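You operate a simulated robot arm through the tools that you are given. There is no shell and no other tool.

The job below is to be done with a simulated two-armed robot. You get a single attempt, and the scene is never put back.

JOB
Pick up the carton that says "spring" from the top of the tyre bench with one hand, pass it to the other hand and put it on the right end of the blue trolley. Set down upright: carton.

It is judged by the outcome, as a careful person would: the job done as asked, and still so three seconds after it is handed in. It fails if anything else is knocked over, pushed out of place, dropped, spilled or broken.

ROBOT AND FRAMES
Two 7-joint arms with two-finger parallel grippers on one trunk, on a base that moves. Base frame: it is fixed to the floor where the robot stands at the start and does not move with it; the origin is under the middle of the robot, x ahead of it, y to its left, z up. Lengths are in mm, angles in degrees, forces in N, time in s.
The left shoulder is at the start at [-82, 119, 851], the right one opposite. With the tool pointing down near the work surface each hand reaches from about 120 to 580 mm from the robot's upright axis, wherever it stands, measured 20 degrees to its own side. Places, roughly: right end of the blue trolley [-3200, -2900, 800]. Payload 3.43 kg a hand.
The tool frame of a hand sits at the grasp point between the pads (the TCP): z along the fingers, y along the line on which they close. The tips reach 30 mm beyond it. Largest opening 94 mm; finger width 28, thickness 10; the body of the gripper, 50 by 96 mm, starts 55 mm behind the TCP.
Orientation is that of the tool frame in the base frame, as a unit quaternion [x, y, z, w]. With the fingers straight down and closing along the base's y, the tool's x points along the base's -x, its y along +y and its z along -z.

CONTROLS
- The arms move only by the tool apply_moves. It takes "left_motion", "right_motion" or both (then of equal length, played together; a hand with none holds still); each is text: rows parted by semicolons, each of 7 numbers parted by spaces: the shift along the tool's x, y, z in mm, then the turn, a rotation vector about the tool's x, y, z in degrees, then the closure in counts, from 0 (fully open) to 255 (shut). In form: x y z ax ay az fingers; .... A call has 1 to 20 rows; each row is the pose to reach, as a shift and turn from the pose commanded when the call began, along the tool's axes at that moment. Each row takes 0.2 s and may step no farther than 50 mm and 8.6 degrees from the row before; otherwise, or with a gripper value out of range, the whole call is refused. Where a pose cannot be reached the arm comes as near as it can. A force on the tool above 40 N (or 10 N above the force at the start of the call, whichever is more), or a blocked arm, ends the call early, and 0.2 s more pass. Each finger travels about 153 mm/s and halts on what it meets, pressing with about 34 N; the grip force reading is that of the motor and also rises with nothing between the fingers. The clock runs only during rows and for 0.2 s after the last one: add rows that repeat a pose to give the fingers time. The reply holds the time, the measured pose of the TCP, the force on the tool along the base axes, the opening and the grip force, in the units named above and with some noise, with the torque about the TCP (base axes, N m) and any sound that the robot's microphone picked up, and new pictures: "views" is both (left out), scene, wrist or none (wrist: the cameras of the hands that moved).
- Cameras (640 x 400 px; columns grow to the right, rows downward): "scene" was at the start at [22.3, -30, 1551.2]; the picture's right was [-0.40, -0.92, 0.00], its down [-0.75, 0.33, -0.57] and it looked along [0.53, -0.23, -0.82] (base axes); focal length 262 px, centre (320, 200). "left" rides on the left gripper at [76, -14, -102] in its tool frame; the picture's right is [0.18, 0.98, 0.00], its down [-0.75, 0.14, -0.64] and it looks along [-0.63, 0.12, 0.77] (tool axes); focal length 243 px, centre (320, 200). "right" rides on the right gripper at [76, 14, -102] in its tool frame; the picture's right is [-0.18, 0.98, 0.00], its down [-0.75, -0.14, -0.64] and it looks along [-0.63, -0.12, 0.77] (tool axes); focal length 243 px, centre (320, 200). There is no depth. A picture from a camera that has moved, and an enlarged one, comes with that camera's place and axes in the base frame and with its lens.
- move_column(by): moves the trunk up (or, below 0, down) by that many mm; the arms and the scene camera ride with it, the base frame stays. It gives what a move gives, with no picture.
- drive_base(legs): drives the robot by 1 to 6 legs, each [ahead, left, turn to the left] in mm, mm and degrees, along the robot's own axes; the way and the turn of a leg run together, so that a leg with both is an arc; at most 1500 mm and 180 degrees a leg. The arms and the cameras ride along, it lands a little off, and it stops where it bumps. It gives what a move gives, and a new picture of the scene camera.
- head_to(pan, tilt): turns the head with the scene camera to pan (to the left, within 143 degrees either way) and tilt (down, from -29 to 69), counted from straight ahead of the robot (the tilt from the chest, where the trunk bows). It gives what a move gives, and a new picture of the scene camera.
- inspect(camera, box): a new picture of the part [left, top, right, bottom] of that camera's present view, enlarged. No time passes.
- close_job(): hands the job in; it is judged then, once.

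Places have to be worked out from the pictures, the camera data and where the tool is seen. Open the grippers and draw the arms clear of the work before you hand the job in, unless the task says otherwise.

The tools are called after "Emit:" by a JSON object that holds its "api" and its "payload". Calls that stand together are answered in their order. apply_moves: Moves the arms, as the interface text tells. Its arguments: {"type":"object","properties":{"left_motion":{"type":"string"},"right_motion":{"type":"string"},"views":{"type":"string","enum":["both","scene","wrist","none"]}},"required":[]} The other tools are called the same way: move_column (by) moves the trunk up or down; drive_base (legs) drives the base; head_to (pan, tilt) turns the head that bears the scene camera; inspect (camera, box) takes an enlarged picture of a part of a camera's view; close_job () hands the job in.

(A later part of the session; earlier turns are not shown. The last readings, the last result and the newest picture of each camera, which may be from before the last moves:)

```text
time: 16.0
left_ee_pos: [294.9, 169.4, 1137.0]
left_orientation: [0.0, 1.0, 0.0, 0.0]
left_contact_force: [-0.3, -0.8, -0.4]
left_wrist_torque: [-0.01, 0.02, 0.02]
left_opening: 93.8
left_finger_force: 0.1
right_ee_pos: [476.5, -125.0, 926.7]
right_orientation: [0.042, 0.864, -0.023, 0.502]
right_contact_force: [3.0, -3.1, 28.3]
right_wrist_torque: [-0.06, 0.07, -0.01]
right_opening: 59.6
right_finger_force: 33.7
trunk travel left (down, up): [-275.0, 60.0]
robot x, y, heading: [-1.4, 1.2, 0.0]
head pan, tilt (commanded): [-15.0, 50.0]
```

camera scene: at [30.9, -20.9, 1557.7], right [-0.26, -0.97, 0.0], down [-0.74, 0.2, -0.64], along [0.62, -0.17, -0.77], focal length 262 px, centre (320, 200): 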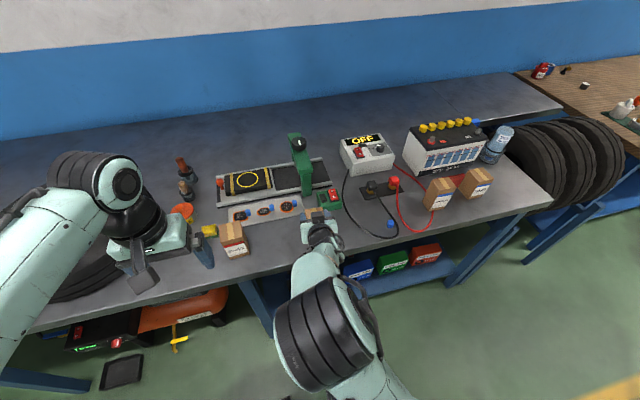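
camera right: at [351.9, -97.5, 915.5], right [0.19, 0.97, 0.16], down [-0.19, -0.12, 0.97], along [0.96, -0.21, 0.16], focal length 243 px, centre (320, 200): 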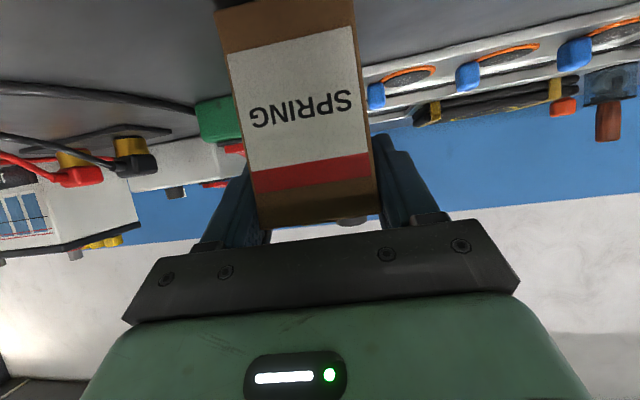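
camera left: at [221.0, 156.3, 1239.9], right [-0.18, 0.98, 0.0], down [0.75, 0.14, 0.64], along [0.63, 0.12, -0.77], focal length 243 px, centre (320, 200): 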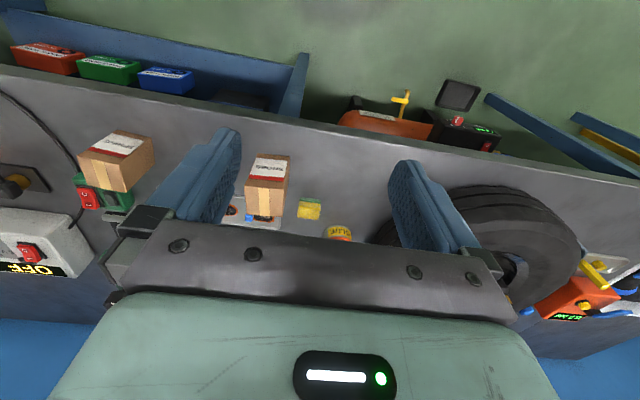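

The carton is down on the bench (upward force 28 N). I relieve the pressure by 2 mm and open the fingers, then look.

Emit:
{"api": "apply_moves", "payload": {"right_motion": "-0.9 0 -0.5 0 0 0 255; -1.7 0 -1 0 0 0 255; -1.7 0 -1 0 0 0 255; -1.7 0 -1 0 0 0 100; -1.7 0 -1 0 0 0 0; -1.7 0 -1 0 0 0 0", "views": "both"}}

Emit:
{"api": "inspect", "payload": {"camera": "scene", "box": [284, 195, 364, 245]}}

Emit:
{"api": "inspect", "payload": {"camera": "left", "box": [40, 100, 200, 200]}}

```text
time: 17.4
left_ee_pos: [297.6, 170.4, 1137.2]
left_orientation: [0.0, 1.0, 0.0, 0.0]
left_contact_force: [1.0, 0.1, -0.3]
left_wrist_torque: [-0.01, -0.01, -0.02]
left_opening: 94.1
left_finger_force: 0.0
right_ee_pos: [475.3, -123.6, 924.4]
right_orientation: [0.041, 0.866, -0.024, 0.498]
right_contact_force: [0.5, -0.1, 0.1]
right_wrist_torque: [-0.01, -0.02, -0.01]
right_opening: 94.0
right_finger_force: 0.1
trunk travel left (down, up): [-275.0, 60.0]
robot x, y, heading: [-1.6, -0.6, 0.0]
head pan, tilt (commanded): [-15.0, 50.0]
camera scene: at [30.7, -20.8, 1557.6], right [-0.26, -0.97, 0.0], down [-0.74, 0.2, -0.64], along [0.62, -0.17, -0.77], focal length 262 px, centre (320, 200)
camera right: at [351.3, -98.0, 911.0], right [0.19, 0.97, 0.16], down [-0.19, -0.12, 0.97], along [0.96, -0.21, 0.16], focal length 243 px, centre (320, 200)
```

scene: 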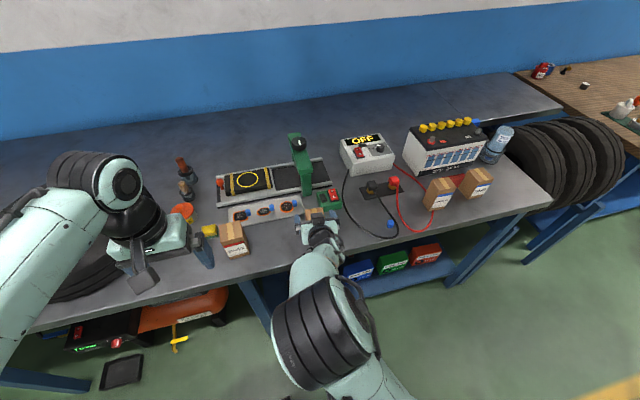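
right: 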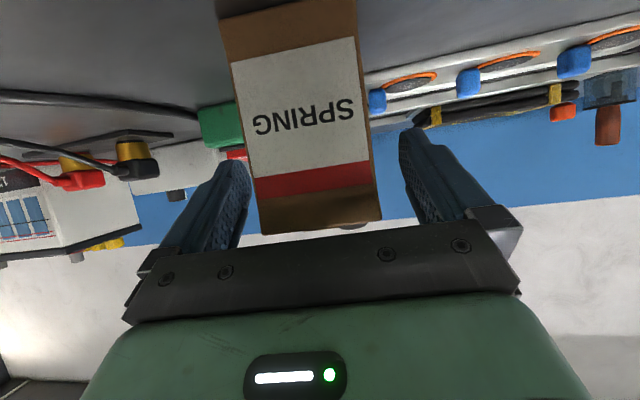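

```text
8.00 times, centred on (324, 220) of scene
camera zoom: at [30.7, -20.8, 1557.6], right [-0.26, -0.97, 0.0], down [-0.74, 0.2, -0.64], along [0.62, -0.17, -0.77], focal length 2100 px, centre (288, 40)
```

zoom: 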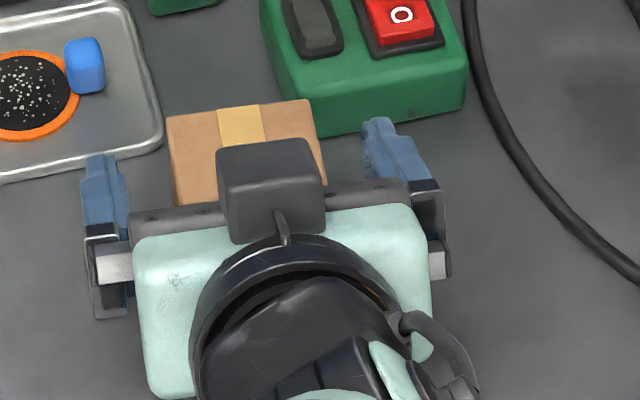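

```text
4.00 times, centred on (120, 150) of left
camera zoom: at [221.2, 155.7, 1239.9], right [-0.18, 0.98, 0.0], down [0.75, 0.14, 0.64], along [0.63, 0.12, -0.77], focal length 970 px, centre (1120, 400)
```

zoom: 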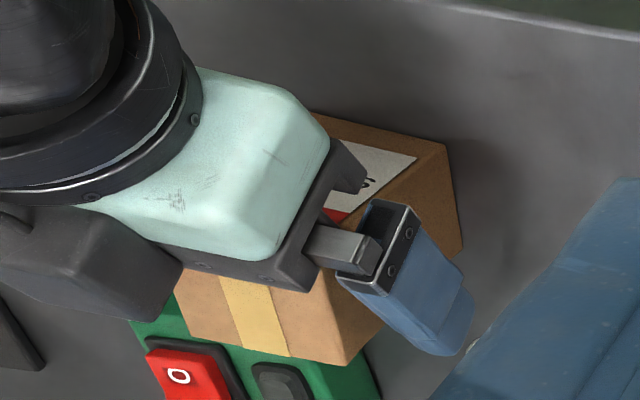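

The carton is standing upright back at its original spot. I lower the open hand 44 mm around it, to TCP z≈880.

Emit:
{"api": "apply_moves", "payload": {"right_motion": "10 -1 5.5 0 0 0 0; 20 -2 11 0 0 0 0; 30 -2 16.5 0 0 0 0; 38 -2 22 0 0 0 0; 38 -2 22 0 0 0 0", "views": "none"}}

Emit:
{"api": "apply_moves", "payload": {"right_motion": "0 0 0 0 0 0 60; 0 0 0 0 0 0 110; 0 0 0 0 0 0 255; 0 0 0 0 0 0 255; 0 0 0 0 0 0 255; 0 0 0 0 0 0 255", "views": "both"}}

Emit:
{"api": "inspect", "payload": {"camera": "scene", "box": [284, 195, 364, 245]}}

Emit:
{"api": "inspect", "payload": {"camera": "left", "box": [40, 100, 200, 200]}}

```text
time: 18.6
left_ee_pos: [296.1, 169.7, 1137.8]
left_orientation: [0.0, 1.0, 0.0, 0.0]
left_contact_force: [-0.3, -0.6, -0.5]
left_wrist_torque: [-0.02, 0.0, 0.0]
left_opening: 94.1
left_finger_force: 0.0
right_ee_pos: [476.0, -126.1, 880.5]
right_orientation: [0.041, 0.865, -0.024, 0.5]
right_contact_force: [0.0, -0.4, 0.8]
right_wrist_torque: [-0.01, 0.02, 0.02]
right_opening: 94.2
right_finger_force: 0.1
trunk travel left (down, up): [-275.0, 60.0]
robot x, y, heading: [-0.8, 0.0, -0.1]
head pan, tilt (commanded): [-15.0, 50.0]
```

```text
time: 20.0
left_ee_pos: [296.6, 169.0, 1138.0]
left_orientation: [0.001, 1.0, 0.0, 0.0]
left_contact_force: [-0.5, 0.1, 0.4]
left_wrist_torque: [0.04, -0.02, 0.0]
left_opening: 94.3
left_finger_force: 0.0
right_ee_pos: [477.0, -126.0, 882.8]
right_orientation: [0.041, 0.865, -0.024, 0.5]
right_contact_force: [0.0, 0.9, 1.0]
right_wrist_torque: [0.07, -0.13, 0.02]
right_opening: 58.7
right_finger_force: 34.1
trunk travel left (down, up): [-275.0, 60.0]
robot x, y, heading: [-4.1, 0.8, 0.3]
head pan, tilt (commanded): [-15.0, 50.0]
camera scene: at [30.7, -20.7, 1557.7], right [-0.26, -0.97, 0.0], down [-0.74, 0.2, -0.64], along [0.62, -0.17, -0.77], focal length 262 px, centre (320, 200)
camera right: at [351.6, -100.1, 868.2], right [0.19, 0.97, 0.16], down [-0.19, -0.12, 0.97], along [0.96, -0.21, 0.16], focal length 243 px, centre (320, 200)
```

scene: 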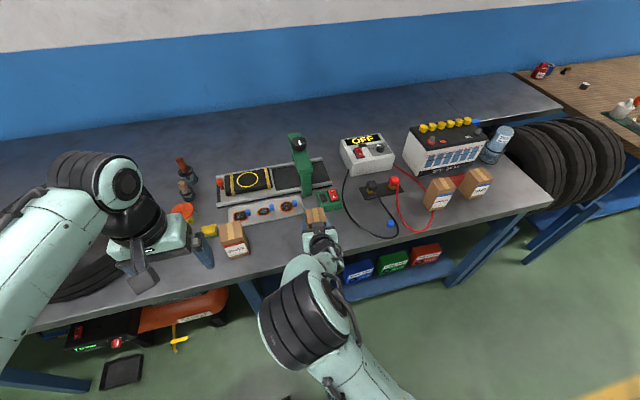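
right: 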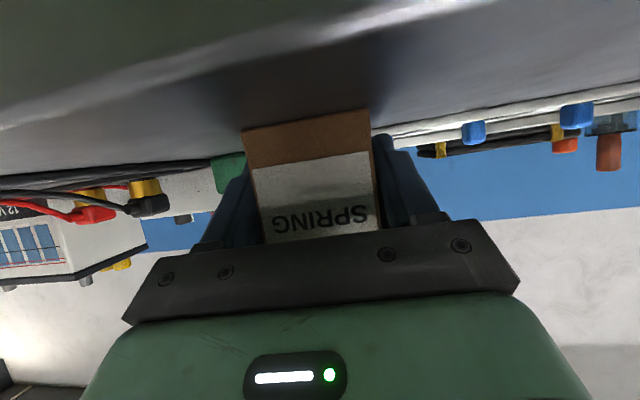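

```text
8.00 times, centred on (324, 220) of scene
camera zoom: at [30.7, -20.7, 1557.7], right [-0.26, -0.97, 0.0], down [-0.74, 0.2, -0.64], along [0.62, -0.17, -0.77], focal length 2100 px, centre (288, 40)
```

zoom: 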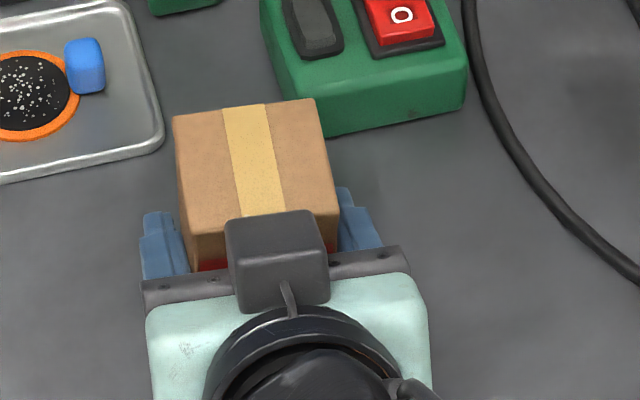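

```text
4.00 times, centred on (120, 150) of left
camera zoom: at [221.2, 155.8, 1240.0], right [-0.18, 0.98, 0.0], down [0.75, 0.14, 0.64], along [0.63, 0.12, -0.77], focal length 970 px, centre (1120, 400)
```

zoom: 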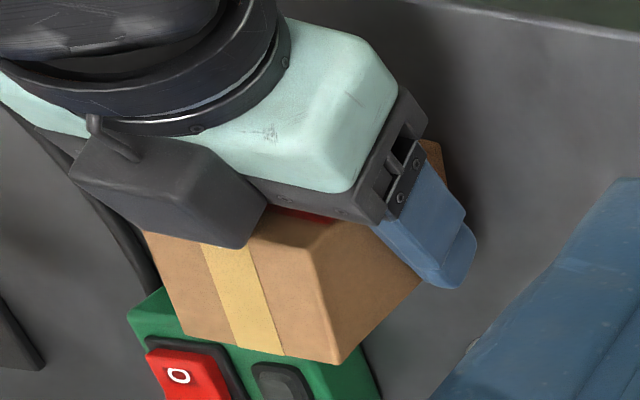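

Regripped at 40 mm above the bottom, 58.7 mm opening. I lift slowly, only 12 mm at first, and check for slip.

Emit:
{"api": "apply_moves", "payload": {"right_motion": "-1.7 0 -1 0 0 0 255; -3.5 0 -2 0 0 0 255; -5.2 0 -3 0 0 0 255; -6.9 0 -4 0 0 0 255; -8.7 0 -5 0 0 0 255; -10.4 0 -6 0 0 0 255; -10.4 0 -6 0 0 0 255", "views": "wrist"}}

Emit:
{"api": "inspect", "payload": {"camera": "left", "box": [40, 100, 200, 200]}}

```text
time: 21.6
left_ee_pos: [297.2, 169.7, 1136.9]
left_orientation: [0.0, 1.0, 0.0, 0.0]
left_contact_force: [0.3, 0.1, -0.3]
left_wrist_torque: [-0.01, 0.01, 0.0]
left_opening: 93.9
left_finger_force: 0.0
right_ee_pos: [477.6, -126.6, 894.6]
right_orientation: [0.042, 0.865, -0.024, 0.5]
right_contact_force: [-0.7, 0.0, -3.4]
right_wrist_torque: [-0.03, -0.01, -0.02]
right_opening: 59.2
right_finger_force: 33.9
trunk travel left (down, up): [-275.0, 60.0]
robot x, y, heading: [-0.6, -2.8, -0.1]
head pan, tilt (commanded): [-15.0, 50.0]
camera right: at [352.4, -99.9, 880.4], right [0.19, 0.97, 0.16], down [-0.19, -0.12, 0.97], along [0.96, -0.21, 0.16], focal length 243 px, centre (320, 200)
```

right: 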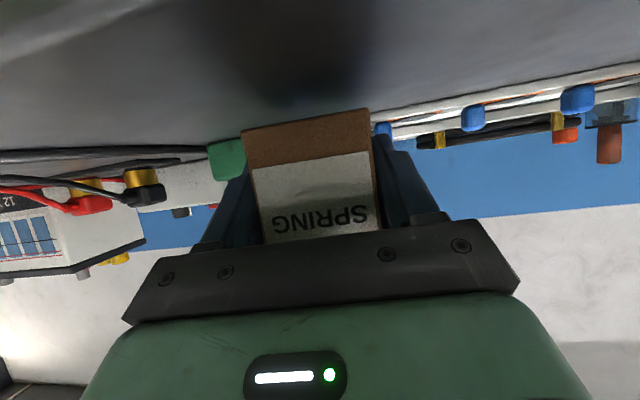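

```text
4.00 times, centred on (120, 150) of left
camera zoom: at [221.4, 155.6, 1239.9], right [-0.18, 0.98, 0.0], down [0.75, 0.14, 0.64], along [0.63, 0.12, -0.77], focal length 970 px, centre (1120, 400)
```

zoom: 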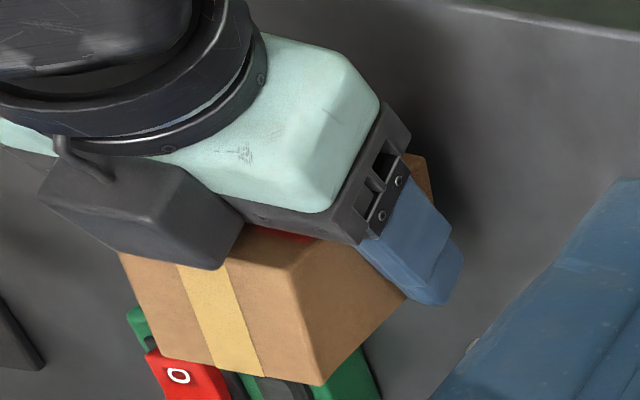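

No slip this time; weight about 3.4 N and the carton is still seated the same. I keep lifting gently (≤9 mm per row) another 100 mm.

Emit:
{"api": "apply_moves", "payload": {"right_motion": "-3.5 0 -2 0 0 0 255; -8.7 0 -5 0 0 0 255; -15.6 0 -9 0 0 0 255; -22.5 0 -13 0 0 0 255; -29.4 0 -17 0 0 0 255; -36.4 0 -21 0 0 0 255; -43.3 0 -25 0 0 0 255; -50.2 0 -29 0 0 0 255; -57.2 0 -33 0 0 0 255; -64.1 0 -37 0 0 0 255; -71 0 -41 0 0 0 255; -77.9 0 -45 0 0 0 255; -83.1 0 -48 0 0 0 255; -86.6 0 -50 0 0 0 255; -86.6 0 -50 0 0 0 255", "views": "both"}}

Emit:
{"api": "inspect", "payload": {"camera": "left", "box": [20, 100, 180, 200]}}

```text
time: 24.8
left_ee_pos: [297.8, 168.6, 1137.4]
left_orientation: [0.0, 1.0, 0.0, -0.001]
left_contact_force: [-0.5, 0.3, -0.2]
left_wrist_torque: [0.05, 0.0, 0.01]
left_opening: 94.0
left_finger_force: 0.0
right_ee_pos: [476.7, -126.2, 992.6]
right_orientation: [0.042, 0.865, -0.024, 0.5]
right_contact_force: [0.5, -0.2, -2.6]
right_wrist_torque: [0.02, -0.01, 0.02]
right_opening: 59.1
right_finger_force: 34.5
trunk travel left (down, up): [-275.0, 60.0]
robot x, y, heading: [-0.8, 1.3, -0.1]
head pan, tilt (commanded): [-15.0, 50.0]
camera scene: at [30.9, -20.9, 1557.7], right [-0.26, -0.97, 0.0], down [-0.74, 0.2, -0.64], along [0.62, -0.17, -0.77], focal length 262 px, centre (320, 200)
camera right: at [351.5, -99.8, 979.4], right [0.19, 0.97, 0.16], down [-0.19, -0.12, 0.97], along [0.96, -0.21, 0.16], focal length 243 px, centre (320, 200)
```

scene: 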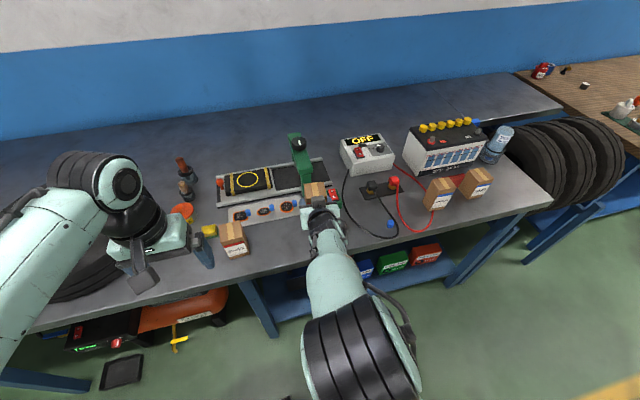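
right: 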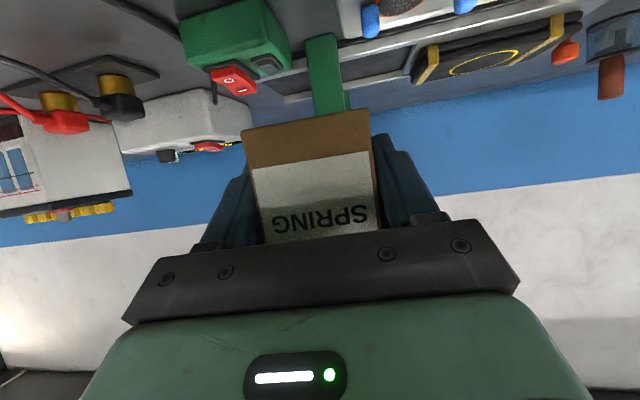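

```text
4.00 times, centred on (100, 150) of left
camera zoom: at [221.4, 155.6, 1239.9], right [-0.18, 0.98, 0.0], down [0.75, 0.14, 0.64], along [0.63, 0.12, -0.77], focal length 970 px, centre (1200, 400)
```

zoom: 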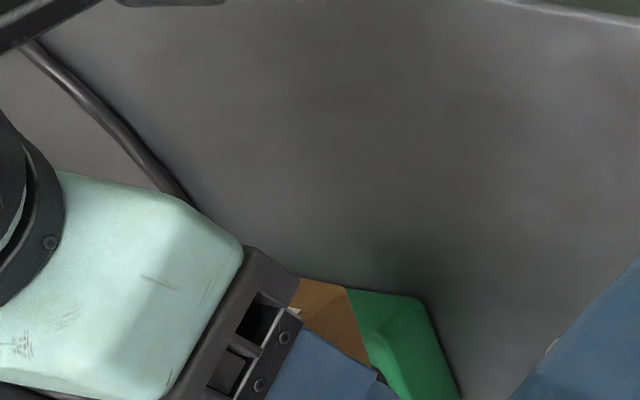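

The grip is holding well. Next I draw the carton back to about [400, -80, 1010] and yaw the right hand to +15°, so its forearm is out to the right and the left hand can come from above.

Emit:
{"api": "apply_moves", "payload": {"right_motion": "1.1 1.6 -3.3 -0.74 0 -0.43 255; 3.2 4.8 -9.8 -2.2 0 -1.3 255; 5.4 8 -16.4 -3.7 0 -2.15 255; 7.5 11.2 -23 -5.2 0 -3 255; 9.7 14.4 -29.5 -6.65 0 -3.85 255; 11.8 17.6 -36 -8.1 0 -4.7 255; 14 20.8 -42.6 -9.6 0 -5.55 255; 16.1 24 -49.2 -11.1 0 -6.4 255; 18.3 27.2 -55.8 -12.6 0 -7.25 255; 20.4 30.4 -62.3 -14.1 0 -8.1 255; 22.6 33.6 -69 -15.5 0 -8.95 255; 24.7 36.8 -75.5 -17 0 -9.8 255; 25.8 38.4 -78.7 -17.75 0 -10.25 255; 25.8 38.4 -78.7 -17.75 0 -10.25 255", "views": "both"}}

Emit:
{"api": "inspect", "payload": {"camera": "left", "box": [0, 80, 320, 280]}}

Emit:
{"api": "inspect", "payload": {"camera": "scene", "box": [240, 150, 400, 250]}}

```text
time: 27.8
left_ee_pos: [297.2, 169.6, 1136.2]
left_orientation: [0.0, 1.0, 0.0, 0.0]
left_contact_force: [-1.1, -0.3, -0.5]
left_wrist_torque: [-0.05, 0.0, 0.0]
left_opening: 94.0
left_finger_force: 0.1
right_ee_pos: [399.6, -81.4, 1010.2]
right_orientation: [-0.113, 0.859, 0.065, 0.496]
right_contact_force: [0.5, 0.2, -3.5]
right_wrist_torque: [-0.02, 0.0, 0.02]
right_opening: 59.0
right_finger_force: 33.8
trunk travel left (down, up): [-275.0, 60.0]
robot x, y, heading: [2.4, -0.1, -0.0]
head pan, tilt (commanded): [-15.0, 50.0]
camera scene: at [30.9, -20.8, 1557.7], right [-0.26, -0.97, 0.0], down [-0.74, 0.2, -0.64], along [0.62, -0.17, -0.77], focal length 262 px, centre (320, 200)
camera right: at [273.2, -99.6, 996.4], right [-0.17, 0.97, 0.16], down [-0.14, -0.18, 0.97], along [0.98, 0.14, 0.16], focal length 243 px, centre (320, 200)
```

scene: 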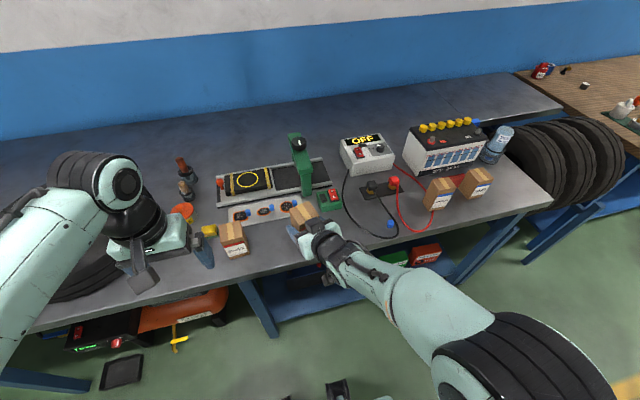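
right: 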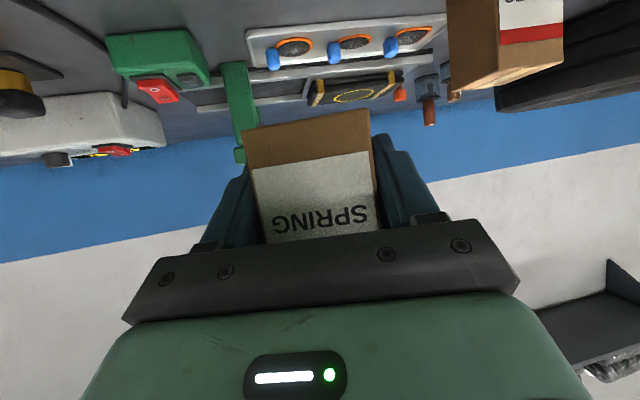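

```text
2.00 times, centred on (160, 180) of left
camera zoom: at [221.4, 155.6, 1239.9], right [-0.18, 0.98, 0.0], down [0.75, 0.14, 0.64], along [0.63, 0.12, -0.77], focal length 485 px, centre (640, 240)
```

zoom: 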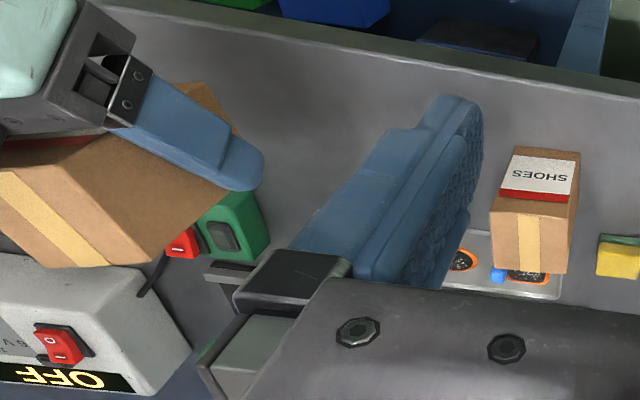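

```text
4.00 times, centred on (320, 200) of scene
camera zoom: at [30.9, -20.8, 1557.7], right [-0.26, -0.97, 0.0], down [-0.74, 0.2, -0.64], along [0.62, -0.17, -0.77], focal length 1050 px, centre (320, 200)
```

zoom: 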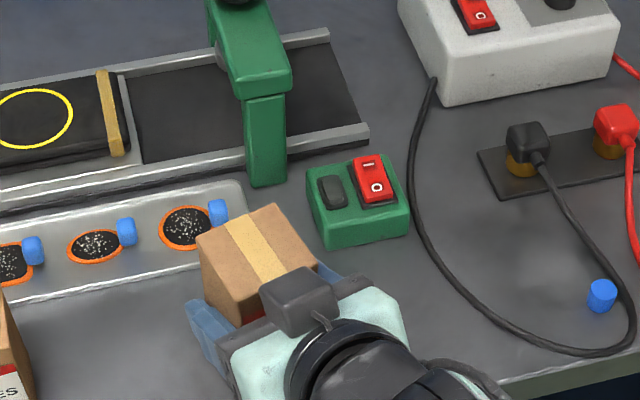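

Carton in hand, upright, now in front of me. I zoom to locate its top precisely for the left hand's approach.

Emit:
{"api": "inspect", "payload": {"camera": "scene", "box": [276, 190, 356, 240]}}

```text
8.00 times, centred on (316, 215) of scene
camera zoom: at [30.9, -20.8, 1557.7], right [-0.26, -0.97, 0.0], down [-0.74, 0.2, -0.64], along [0.62, -0.17, -0.77], focal length 2100 px, centre (352, 80)
```

zoom: 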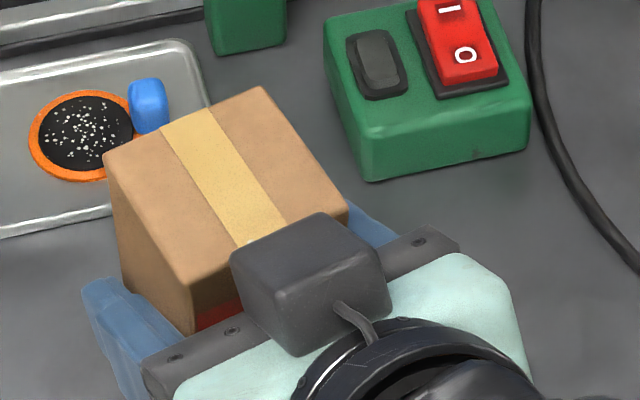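

The carton's top centre is at about [405, -81, 1061], yaw 15°. I bring the left hand, tool down and yawed 15°, above it at z≈1190 with fingers open.

Emit:
{"api": "apply_moves", "payload": {"left_motion": "0 0 -27 0 0 0 0; 0 0 -54 0 0 0 0; -12.7 -27.7 -54 0 0 -1.67 0; -25.3 -55.3 -54 0 0 -3.33 0; -38 -83 -54 0 0 -5 0; -50.7 -110.7 -54 0 0 -6.67 0; -63.3 -138.3 -54 0 0 -8.33 0; -76 -166 -54 0 0 -10 0; -88.7 -193.7 -54 0 0 -11.67 0; -101.3 -221.3 -54 0 0 -13.33 0; -114 -249 -54 0 0 -15 0; -114 -249 -54 0 0 -15 0", "views": "both"}}

Emit:
{"api": "inspect", "payload": {"camera": "left", "box": [160, 60, 480, 260]}}

Emit:
{"api": "inspect", "payload": {"camera": "scene", "box": [240, 140, 400, 240]}}

```text
time: 30.4
left_ee_pos: [374.1, -26.5, 1187.6]
left_orientation: [-0.119, 0.993, -0.001, 0.001]
left_contact_force: [0.4, 0.4, 0.5]
left_wrist_torque: [0.04, -0.01, -0.01]
left_opening: 94.1
left_finger_force: 0.1
left hand out of reach, approached as far as the arm can: row 9, 10, 11, 12
right_ee_pos: [400.2, -81.3, 1010.0]
right_orientation: [-0.114, 0.859, 0.066, 0.495]
right_contact_force: [0.3, -0.6, -3.6]
right_wrist_torque: [-0.03, 0.03, 0.01]
right_opening: 59.3
right_finger_force: 34.3
trunk travel left (down, up): [-275.0, 60.0]
robot x, y, heading: [-0.6, 0.9, -0.2]
head pan, tilt (commanded): [-15.0, 50.0]
camera scene: at [30.9, -20.8, 1557.7], right [-0.26, -0.97, 0.0], down [-0.74, 0.2, -0.64], along [0.62, -0.17, -0.77], focal length 262 px, centre (320, 200)
camera left: at [303.4, -56.6, 1290.7], right [-0.41, 0.91, 0.0], down [0.7, 0.32, 0.64], along [0.59, 0.26, -0.77], focal length 243 px, centre (320, 200)
```

scene: 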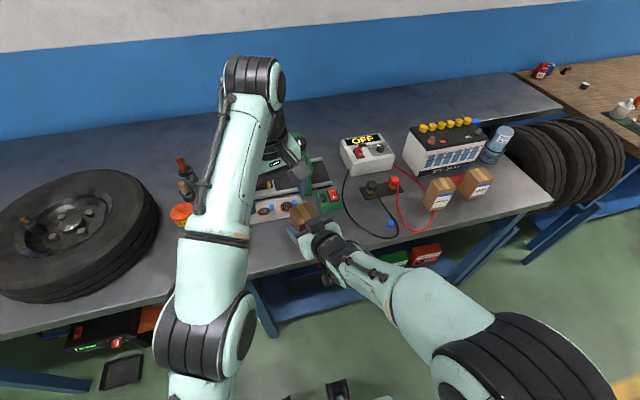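
left: 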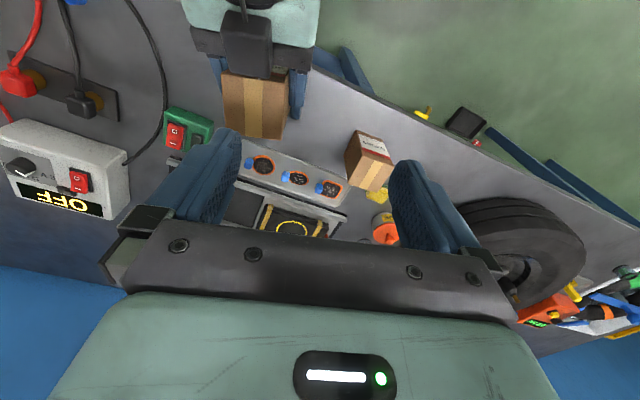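

```text
2.00 times, centred on (320, 160) of left
camera zoom: at [303.4, -56.6, 1290.7], right [-0.41, 0.91, 0.0], down [0.7, 0.32, 0.64], along [0.59, 0.26, -0.77], focal length 485 px, centre (320, 280)
```

zoom: 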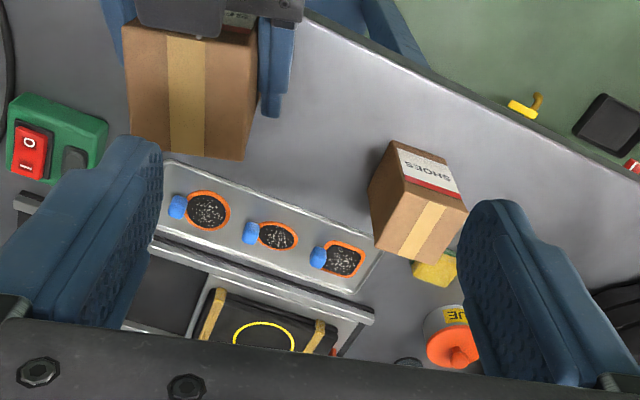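

```text
4.00 times, centred on (320, 190) of scene
camera zoom: at [30.9, -20.8, 1557.7], right [-0.26, -0.97, 0.0], down [-0.74, 0.2, -0.64], along [0.62, -0.17, -0.77], focal length 1050 px, centre (320, 240)
```

zoom: 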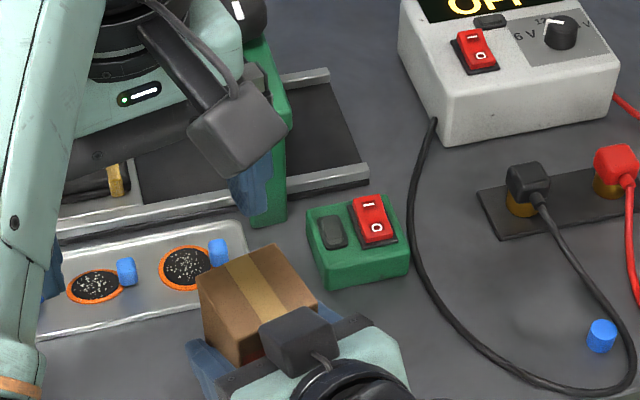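

The left hand ran out of reach that high (z 1190). I'll back the robot 200 mm away from the bench, then do the hand-over lower and closer.

Emit:
{"api": "drive_base", "payload": {"legs": [[-200, 0, 0]]}}

```text
time: 32.0
left_ee_pos: [170.3, -25.0, 1188.4]
left_orientation: [-0.118, 0.993, 0.0, 0.001]
left_contact_force: [-0.1, -0.9, 0.0]
left_wrist_torque: [0.0, 0.01, -0.03]
left_opening: 94.0
left_finger_force: 0.2
right_ee_pos: [195.9, -79.7, 1011.0]
right_orientation: [-0.112, 0.859, 0.065, 0.496]
right_contact_force: [-0.5, -0.7, -3.2]
right_wrist_torque: [0.04, -0.01, 0.03]
right_opening: 59.2
right_finger_force: 34.8
trunk travel left (down, up): [-275.0, 60.0]
robot x, y, heading: [-206.2, 1.3, 0.2]
head pan, tilt (commanded): [-15.0, 50.0]
camera scene: at [-172.5, -20.9, 1557.8], right [-0.26, -0.97, 0.0], down [-0.74, 0.2, -0.64], along [0.62, -0.17, -0.77], focal length 262 px, centre (320, 200)
```

scene: 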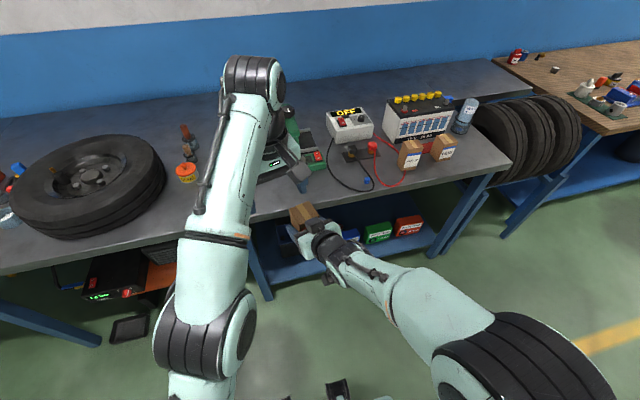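

Backed off. Now I lower the right hand with the carton by 90 mm and draw it 30 mm closer.

Emit:
{"api": "apply_moves", "payload": {"right_motion": "4 0 0.8 0 0 0 255; 11.7 0 2.4 0 0 0 255; 19.4 0 4 0 0 0 255; 27.1 0 5.6 0 0 0 255; 34.8 0 7.1 0 0 0 255; 42.5 0 8.7 0 0 0 255; 50.2 0 10.3 0 0 0 255; 57.9 0 11.9 0 0 0 255; 65.6 0 13.4 0 0 0 255; 73.3 0 15 0 0 0 255; 81 0 16.6 0 0 0 255; 88.7 0 18.2 0 0 0 255; 92.9 0 19 0 0 0 255; 92.9 0 19 0 0 0 255", "views": "both"}}

```text
time: 35.0
left_ee_pos: [170.5, -25.0, 1185.9]
left_orientation: [-0.119, 0.993, -0.001, 0.001]
left_contact_force: [-0.2, 0.1, 0.8]
left_wrist_torque: [0.02, 0.03, 0.02]
left_opening: 93.9
left_finger_force: 0.2
right_ee_pos: [167.0, -88.1, 921.0]
right_orientation: [-0.113, 0.859, 0.066, 0.496]
right_contact_force: [0.2, -0.5, -1.8]
right_wrist_torque: [0.02, 0.05, -0.04]
right_opening: 59.1
right_finger_force: 34.4
trunk travel left (down, up): [-275.0, 60.0]
robot x, y, heading: [-201.6, 1.0, 0.1]
head pan, tilt (commanded): [-15.0, 50.0]
camera scene: at [-172.1, -20.9, 1557.7], right [-0.26, -0.97, 0.0], down [-0.74, 0.2, -0.64], along [0.62, -0.17, -0.77], focal length 262 px, centre (320, 200)
camera right: at [41.0, -107.3, 906.1], right [-0.17, 0.97, 0.16], down [-0.14, -0.18, 0.97], along [0.98, 0.14, 0.16], focal length 243 px, centre (320, 200)
```

scene: 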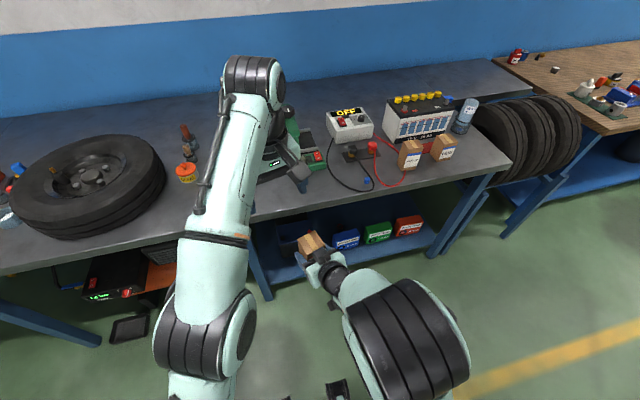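
right: 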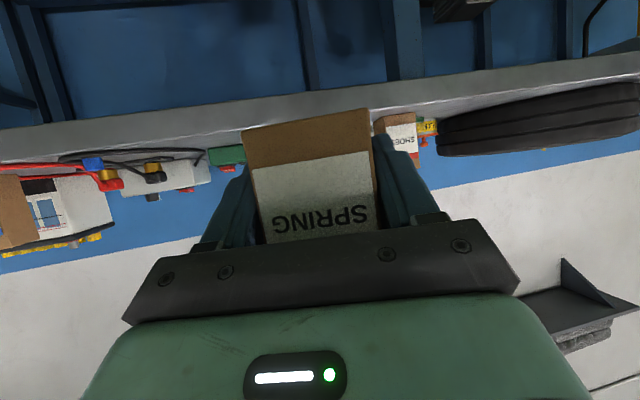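

The carton (right TCP [167, -88, 921]) is lower now. I lower the left hand a little to bring it back into reach and see where its command stands.

Emit:
{"api": "apply_moves", "payload": {"left_motion": "0 0 25 0 0 0 0; 0 0 50 0 0 0 0; 0 0 75 0 0 0 0; 0 0 75 0 0 0 0", "views": "both"}}

Emit:
{"api": "inspect", "payload": {"camera": "scene", "box": [260, 210, 388, 290]}}

```text
time: 36.0
left_ee_pos: [168.7, -26.3, 1112.6]
left_orientation: [-0.118, 0.993, -0.001, 0.0]
left_contact_force: [-1.1, -0.4, -0.2]
left_wrist_torque: [0.03, 0.0, 0.01]
left_opening: 93.7
left_finger_force: 0.0
right_ee_pos: [166.2, -90.2, 920.1]
right_orientation: [-0.113, 0.859, 0.065, 0.495]
right_contact_force: [0.4, -0.3, -2.9]
right_wrist_torque: [0.0, 0.01, -0.03]
right_opening: 59.2
right_finger_force: 34.0
trunk travel left (down, up): [-275.0, 60.0]
robot x, y, heading: [-206.7, -0.2, -0.1]
head pan, tilt (commanded): [-15.0, 50.0]
camera scene: at [-172.1, -21.0, 1557.7], right [-0.26, -0.97, 0.0], down [-0.74, 0.2, -0.64], along [0.62, -0.17, -0.77], focal length 262 px, centre (320, 200)
camera left: at [98.6, -57.5, 1215.7], right [-0.41, 0.91, 0.0], down [0.7, 0.32, 0.64], along [0.59, 0.26, -0.77], focal length 243 px, centre (320, 200)
```

scene: 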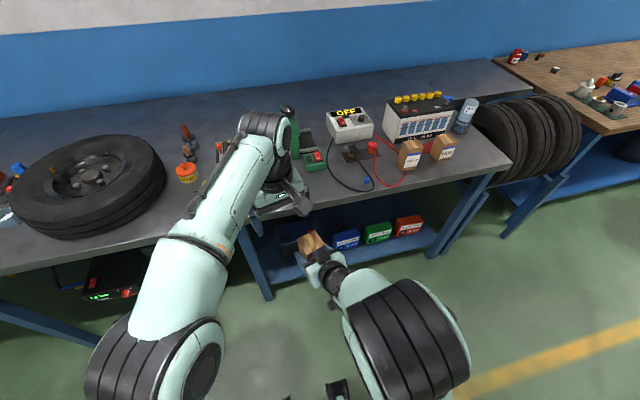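
left: 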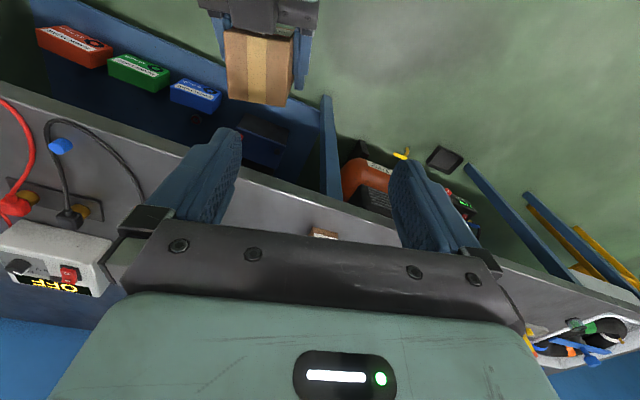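

```text
5.00 times, centred on (324, 250) of scene
camera zoom: at [-172.1, -21.0, 1557.7], right [-0.26, -0.97, 0.0], down [-0.74, 0.2, -0.64], along [0.62, -0.17, -0.77], focal length 1312 px, centre (300, -50)
```

zoom: 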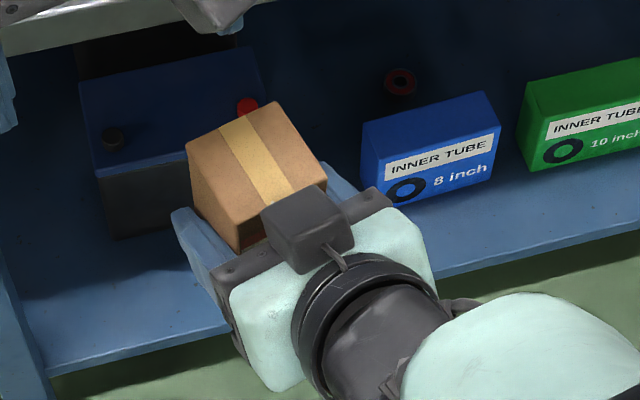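

The left hand is back under control at [169, -26, 1113]. I zoom once more on the carton to fix its position before moving above it.

Emit:
{"api": "inspect", "payload": {"camera": "scene", "box": [288, 222, 352, 262]}}

Emit:
{"api": "inspect", "payload": {"camera": "left", "box": [200, 0, 328, 110]}}

```text
10.00 times, centred on (320, 242) of scene
camera zoom: at [-172.1, -21.0, 1557.7], right [-0.26, -0.97, 0.0], down [-0.74, 0.2, -0.64], along [0.62, -0.17, -0.77], focal length 2625 px, centre (320, -220)
```

zoom: 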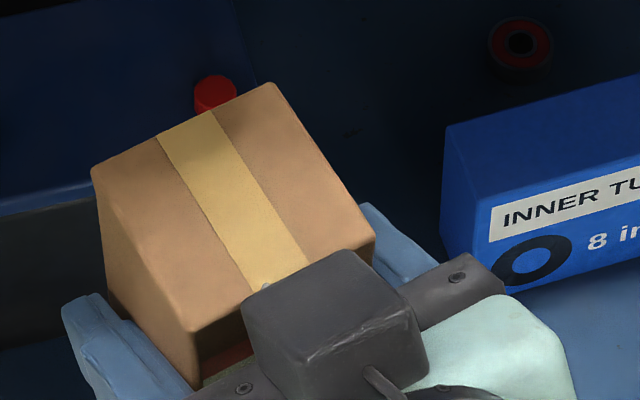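

```text
3.64 times, centred on (264, 55) of left
camera zoom: at [98.6, -57.5, 1215.7], right [-0.41, 0.91, 0.0], down [0.7, 0.32, 0.64], along [0.59, 0.26, -0.77], focal length 882 px, centre (524, 727)
```

zoom: 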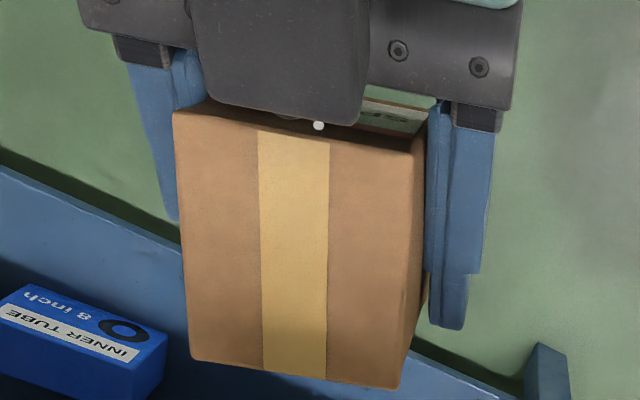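

Both cameras agree: carton top centre at about [171.5, -89, 971], yaw ≈15°. I move the left hand over it (6 mm beyond centre) and descend to TCP z≈1012, with tips still ~10 mm above the carton.

Emit:
{"api": "apply_moves", "payload": {"left_motion": "2 -20 0 0 0 -0.5 0; 4 -41 0 0 0 -1 0; 6 -61.4 0 0 0 -1.4 0; 6 -61.4 20 0 0 -1.4 0; 6 -61.4 40 0 0 -1.4 0; 6 -61.4 60 0 0 -1.4 0; 6 -61.4 80 0 0 -1.4 0; 6 -61.4 100 0 0 -1.4 0; 6 -61.4 100 0 0 -1.4 0", "views": "both"}}

Emit:
{"api": "inspect", "payload": {"camera": "left", "box": [160, 60, 480, 260]}}

Emit:
{"api": "inspect", "payload": {"camera": "scene", "box": [240, 180, 400, 280]}}

```text
time: 38.0
left_ee_pos: [179.5, -86.0, 1013.1]
left_orientation: [-0.13, 0.991, -0.001, 0.001]
left_contact_force: [0.5, -0.5, 1.1]
left_wrist_torque: [0.0, 0.0, 0.03]
left_opening: 94.0
left_finger_force: 0.1
right_ee_pos: [166.9, -89.0, 919.9]
right_orientation: [-0.113, 0.859, 0.065, 0.495]
right_contact_force: [0.5, -0.5, -2.7]
right_wrist_torque: [0.0, -0.03, 0.02]
right_opening: 59.2
right_finger_force: 33.7
trunk travel left (down, up): [-275.0, 60.0]
robot x, y, heading: [-204.0, -1.1, -0.0]
head pan, tilt (commanded): [-15.0, 50.0]
camera scene: at [-172.2, -20.9, 1557.7], right [-0.26, -0.97, 0.0], down [-0.74, 0.2, -0.64], along [0.62, -0.17, -0.77], focal length 262 px, centre (320, 200)
camera left: at [109.7, -118.5, 1115.3], right [-0.43, 0.9, 0.0], down [0.69, 0.33, 0.64], along [0.58, 0.28, -0.77], focal length 243 px, centre (320, 200)
```

scene: 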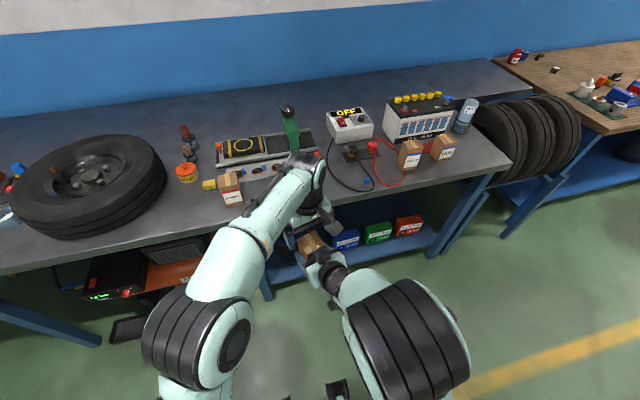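
left: 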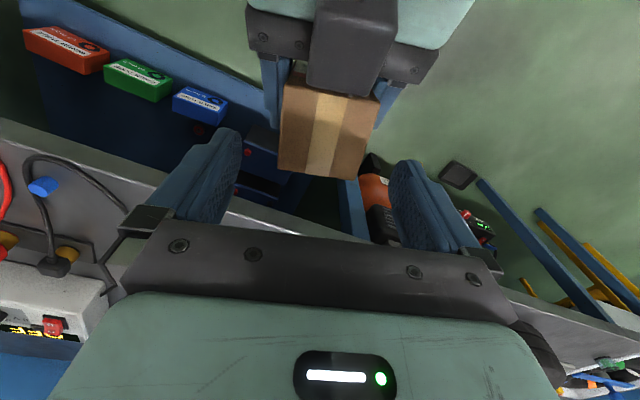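

```text
2.00 times, centred on (320, 160) of left
camera zoom: at [109.7, -118.5, 1115.3], right [-0.43, 0.9, 0.0], down [0.69, 0.33, 0.64], along [0.58, 0.28, -0.77], focal length 485 px, centre (320, 280)
```

zoom: 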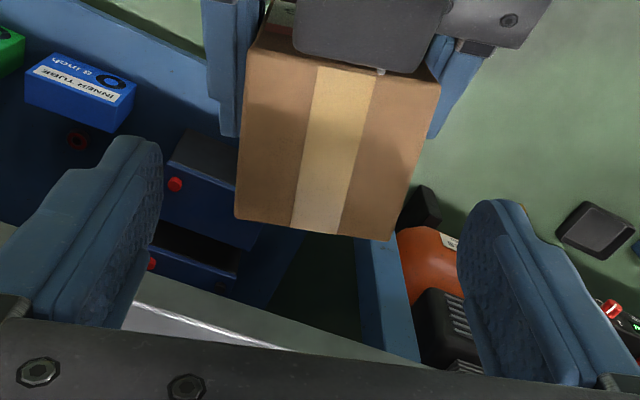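

```text
4.00 times, centred on (320, 230) of scene
camera zoom: at [-172.2, -20.9, 1557.7], right [-0.26, -0.97, 0.0], down [-0.74, 0.2, -0.64], along [0.62, -0.17, -0.77], focal length 1050 px, centre (320, 80)
```

zoom: 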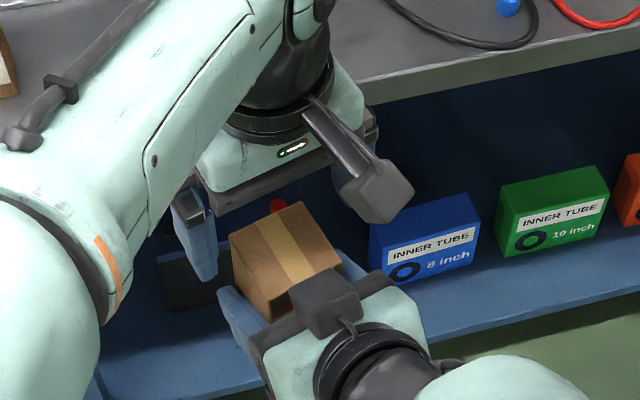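

Aligned within ~1.5 mm. I lower the left hand 38 mm so its fingertips straddle the top 26 mm of the carton, above the right hand's fingers.

Emit:
{"api": "apply_moves", "payload": {"left_motion": "0 1 8 0 0 0 0; 0 1 16 0 0 0 0; 0 1 24 0 0 0 0; 0 1 32 0 0 0 0; 0 1 38 0 0 0 0; 0 1 38 0 0 0 0", "views": "both"}}

Emit:
{"api": "inspect", "payload": {"camera": "left", "box": [160, 60, 480, 260]}}

Emit:
{"api": "inspect", "payload": {"camera": "scene", "box": [260, 200, 388, 280]}}

```text
time: 39.4
left_ee_pos: [178.8, -85.1, 974.8]
left_orientation: [-0.13, 0.991, -0.001, 0.001]
left_contact_force: [-0.2, 0.1, 0.5]
left_wrist_torque: [-0.02, 0.02, 0.06]
left_opening: 94.0
left_finger_force: 0.0
right_ee_pos: [167.5, -88.0, 920.2]
right_orientation: [-0.113, 0.859, 0.065, 0.495]
right_contact_force: [0.2, -0.3, -2.9]
right_wrist_torque: [0.01, 0.01, 0.01]
right_opening: 59.1
right_finger_force: 33.9
trunk travel left (down, up): [-275.0, 60.0]
robot x, y, heading: [-204.8, -1.9, -0.0]
head pan, tilt (commanded): [-15.0, 50.0]
camera scene: at [-172.1, -20.9, 1557.7], right [-0.26, -0.97, 0.0], down [-0.74, 0.2, -0.64], along [0.62, -0.17, -0.77], focal length 262 px, centre (320, 200)
camera left: at [110.1, -117.4, 1077.8], right [-0.43, 0.9, 0.0], down [0.69, 0.33, 0.64], along [0.58, 0.28, -0.77], focal length 243 px, centre (320, 200)
```

scene: 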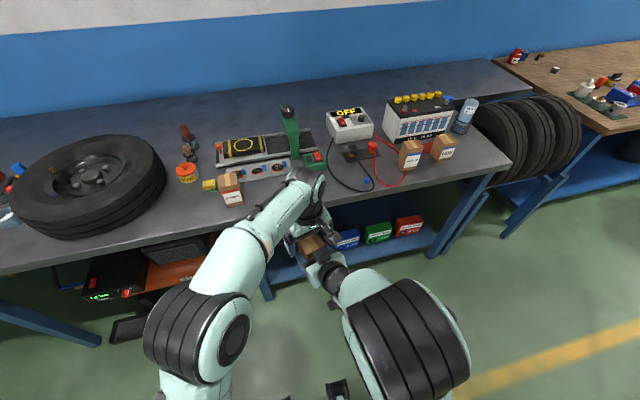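
left: 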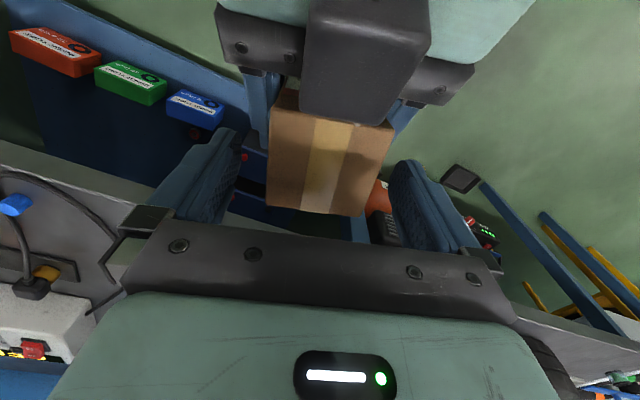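

```text
2.00 times, centred on (320, 160) of left
camera zoom: at [110.1, -117.4, 1077.8], right [-0.43, 0.9, 0.0], down [0.69, 0.33, 0.64], along [0.58, 0.28, -0.77], focal length 485 px, centre (320, 280)
```

zoom: 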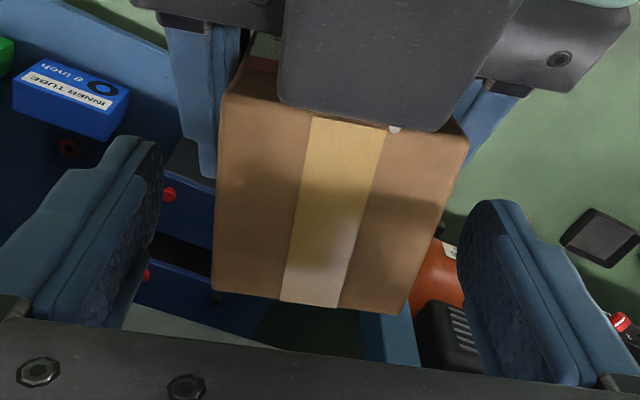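

```text
5.00 times, centred on (324, 240) of scene
camera zoom: at [-172.1, -20.9, 1557.7], right [-0.26, -0.97, 0.0], down [-0.74, 0.2, -0.64], along [0.62, -0.17, -0.77], focal length 1312 px, centre (300, 0)
```

zoom: 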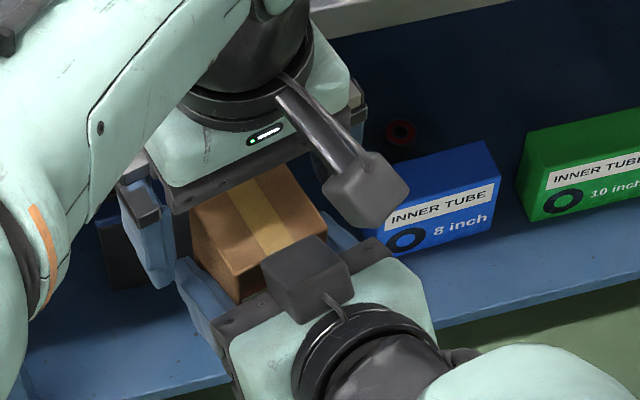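

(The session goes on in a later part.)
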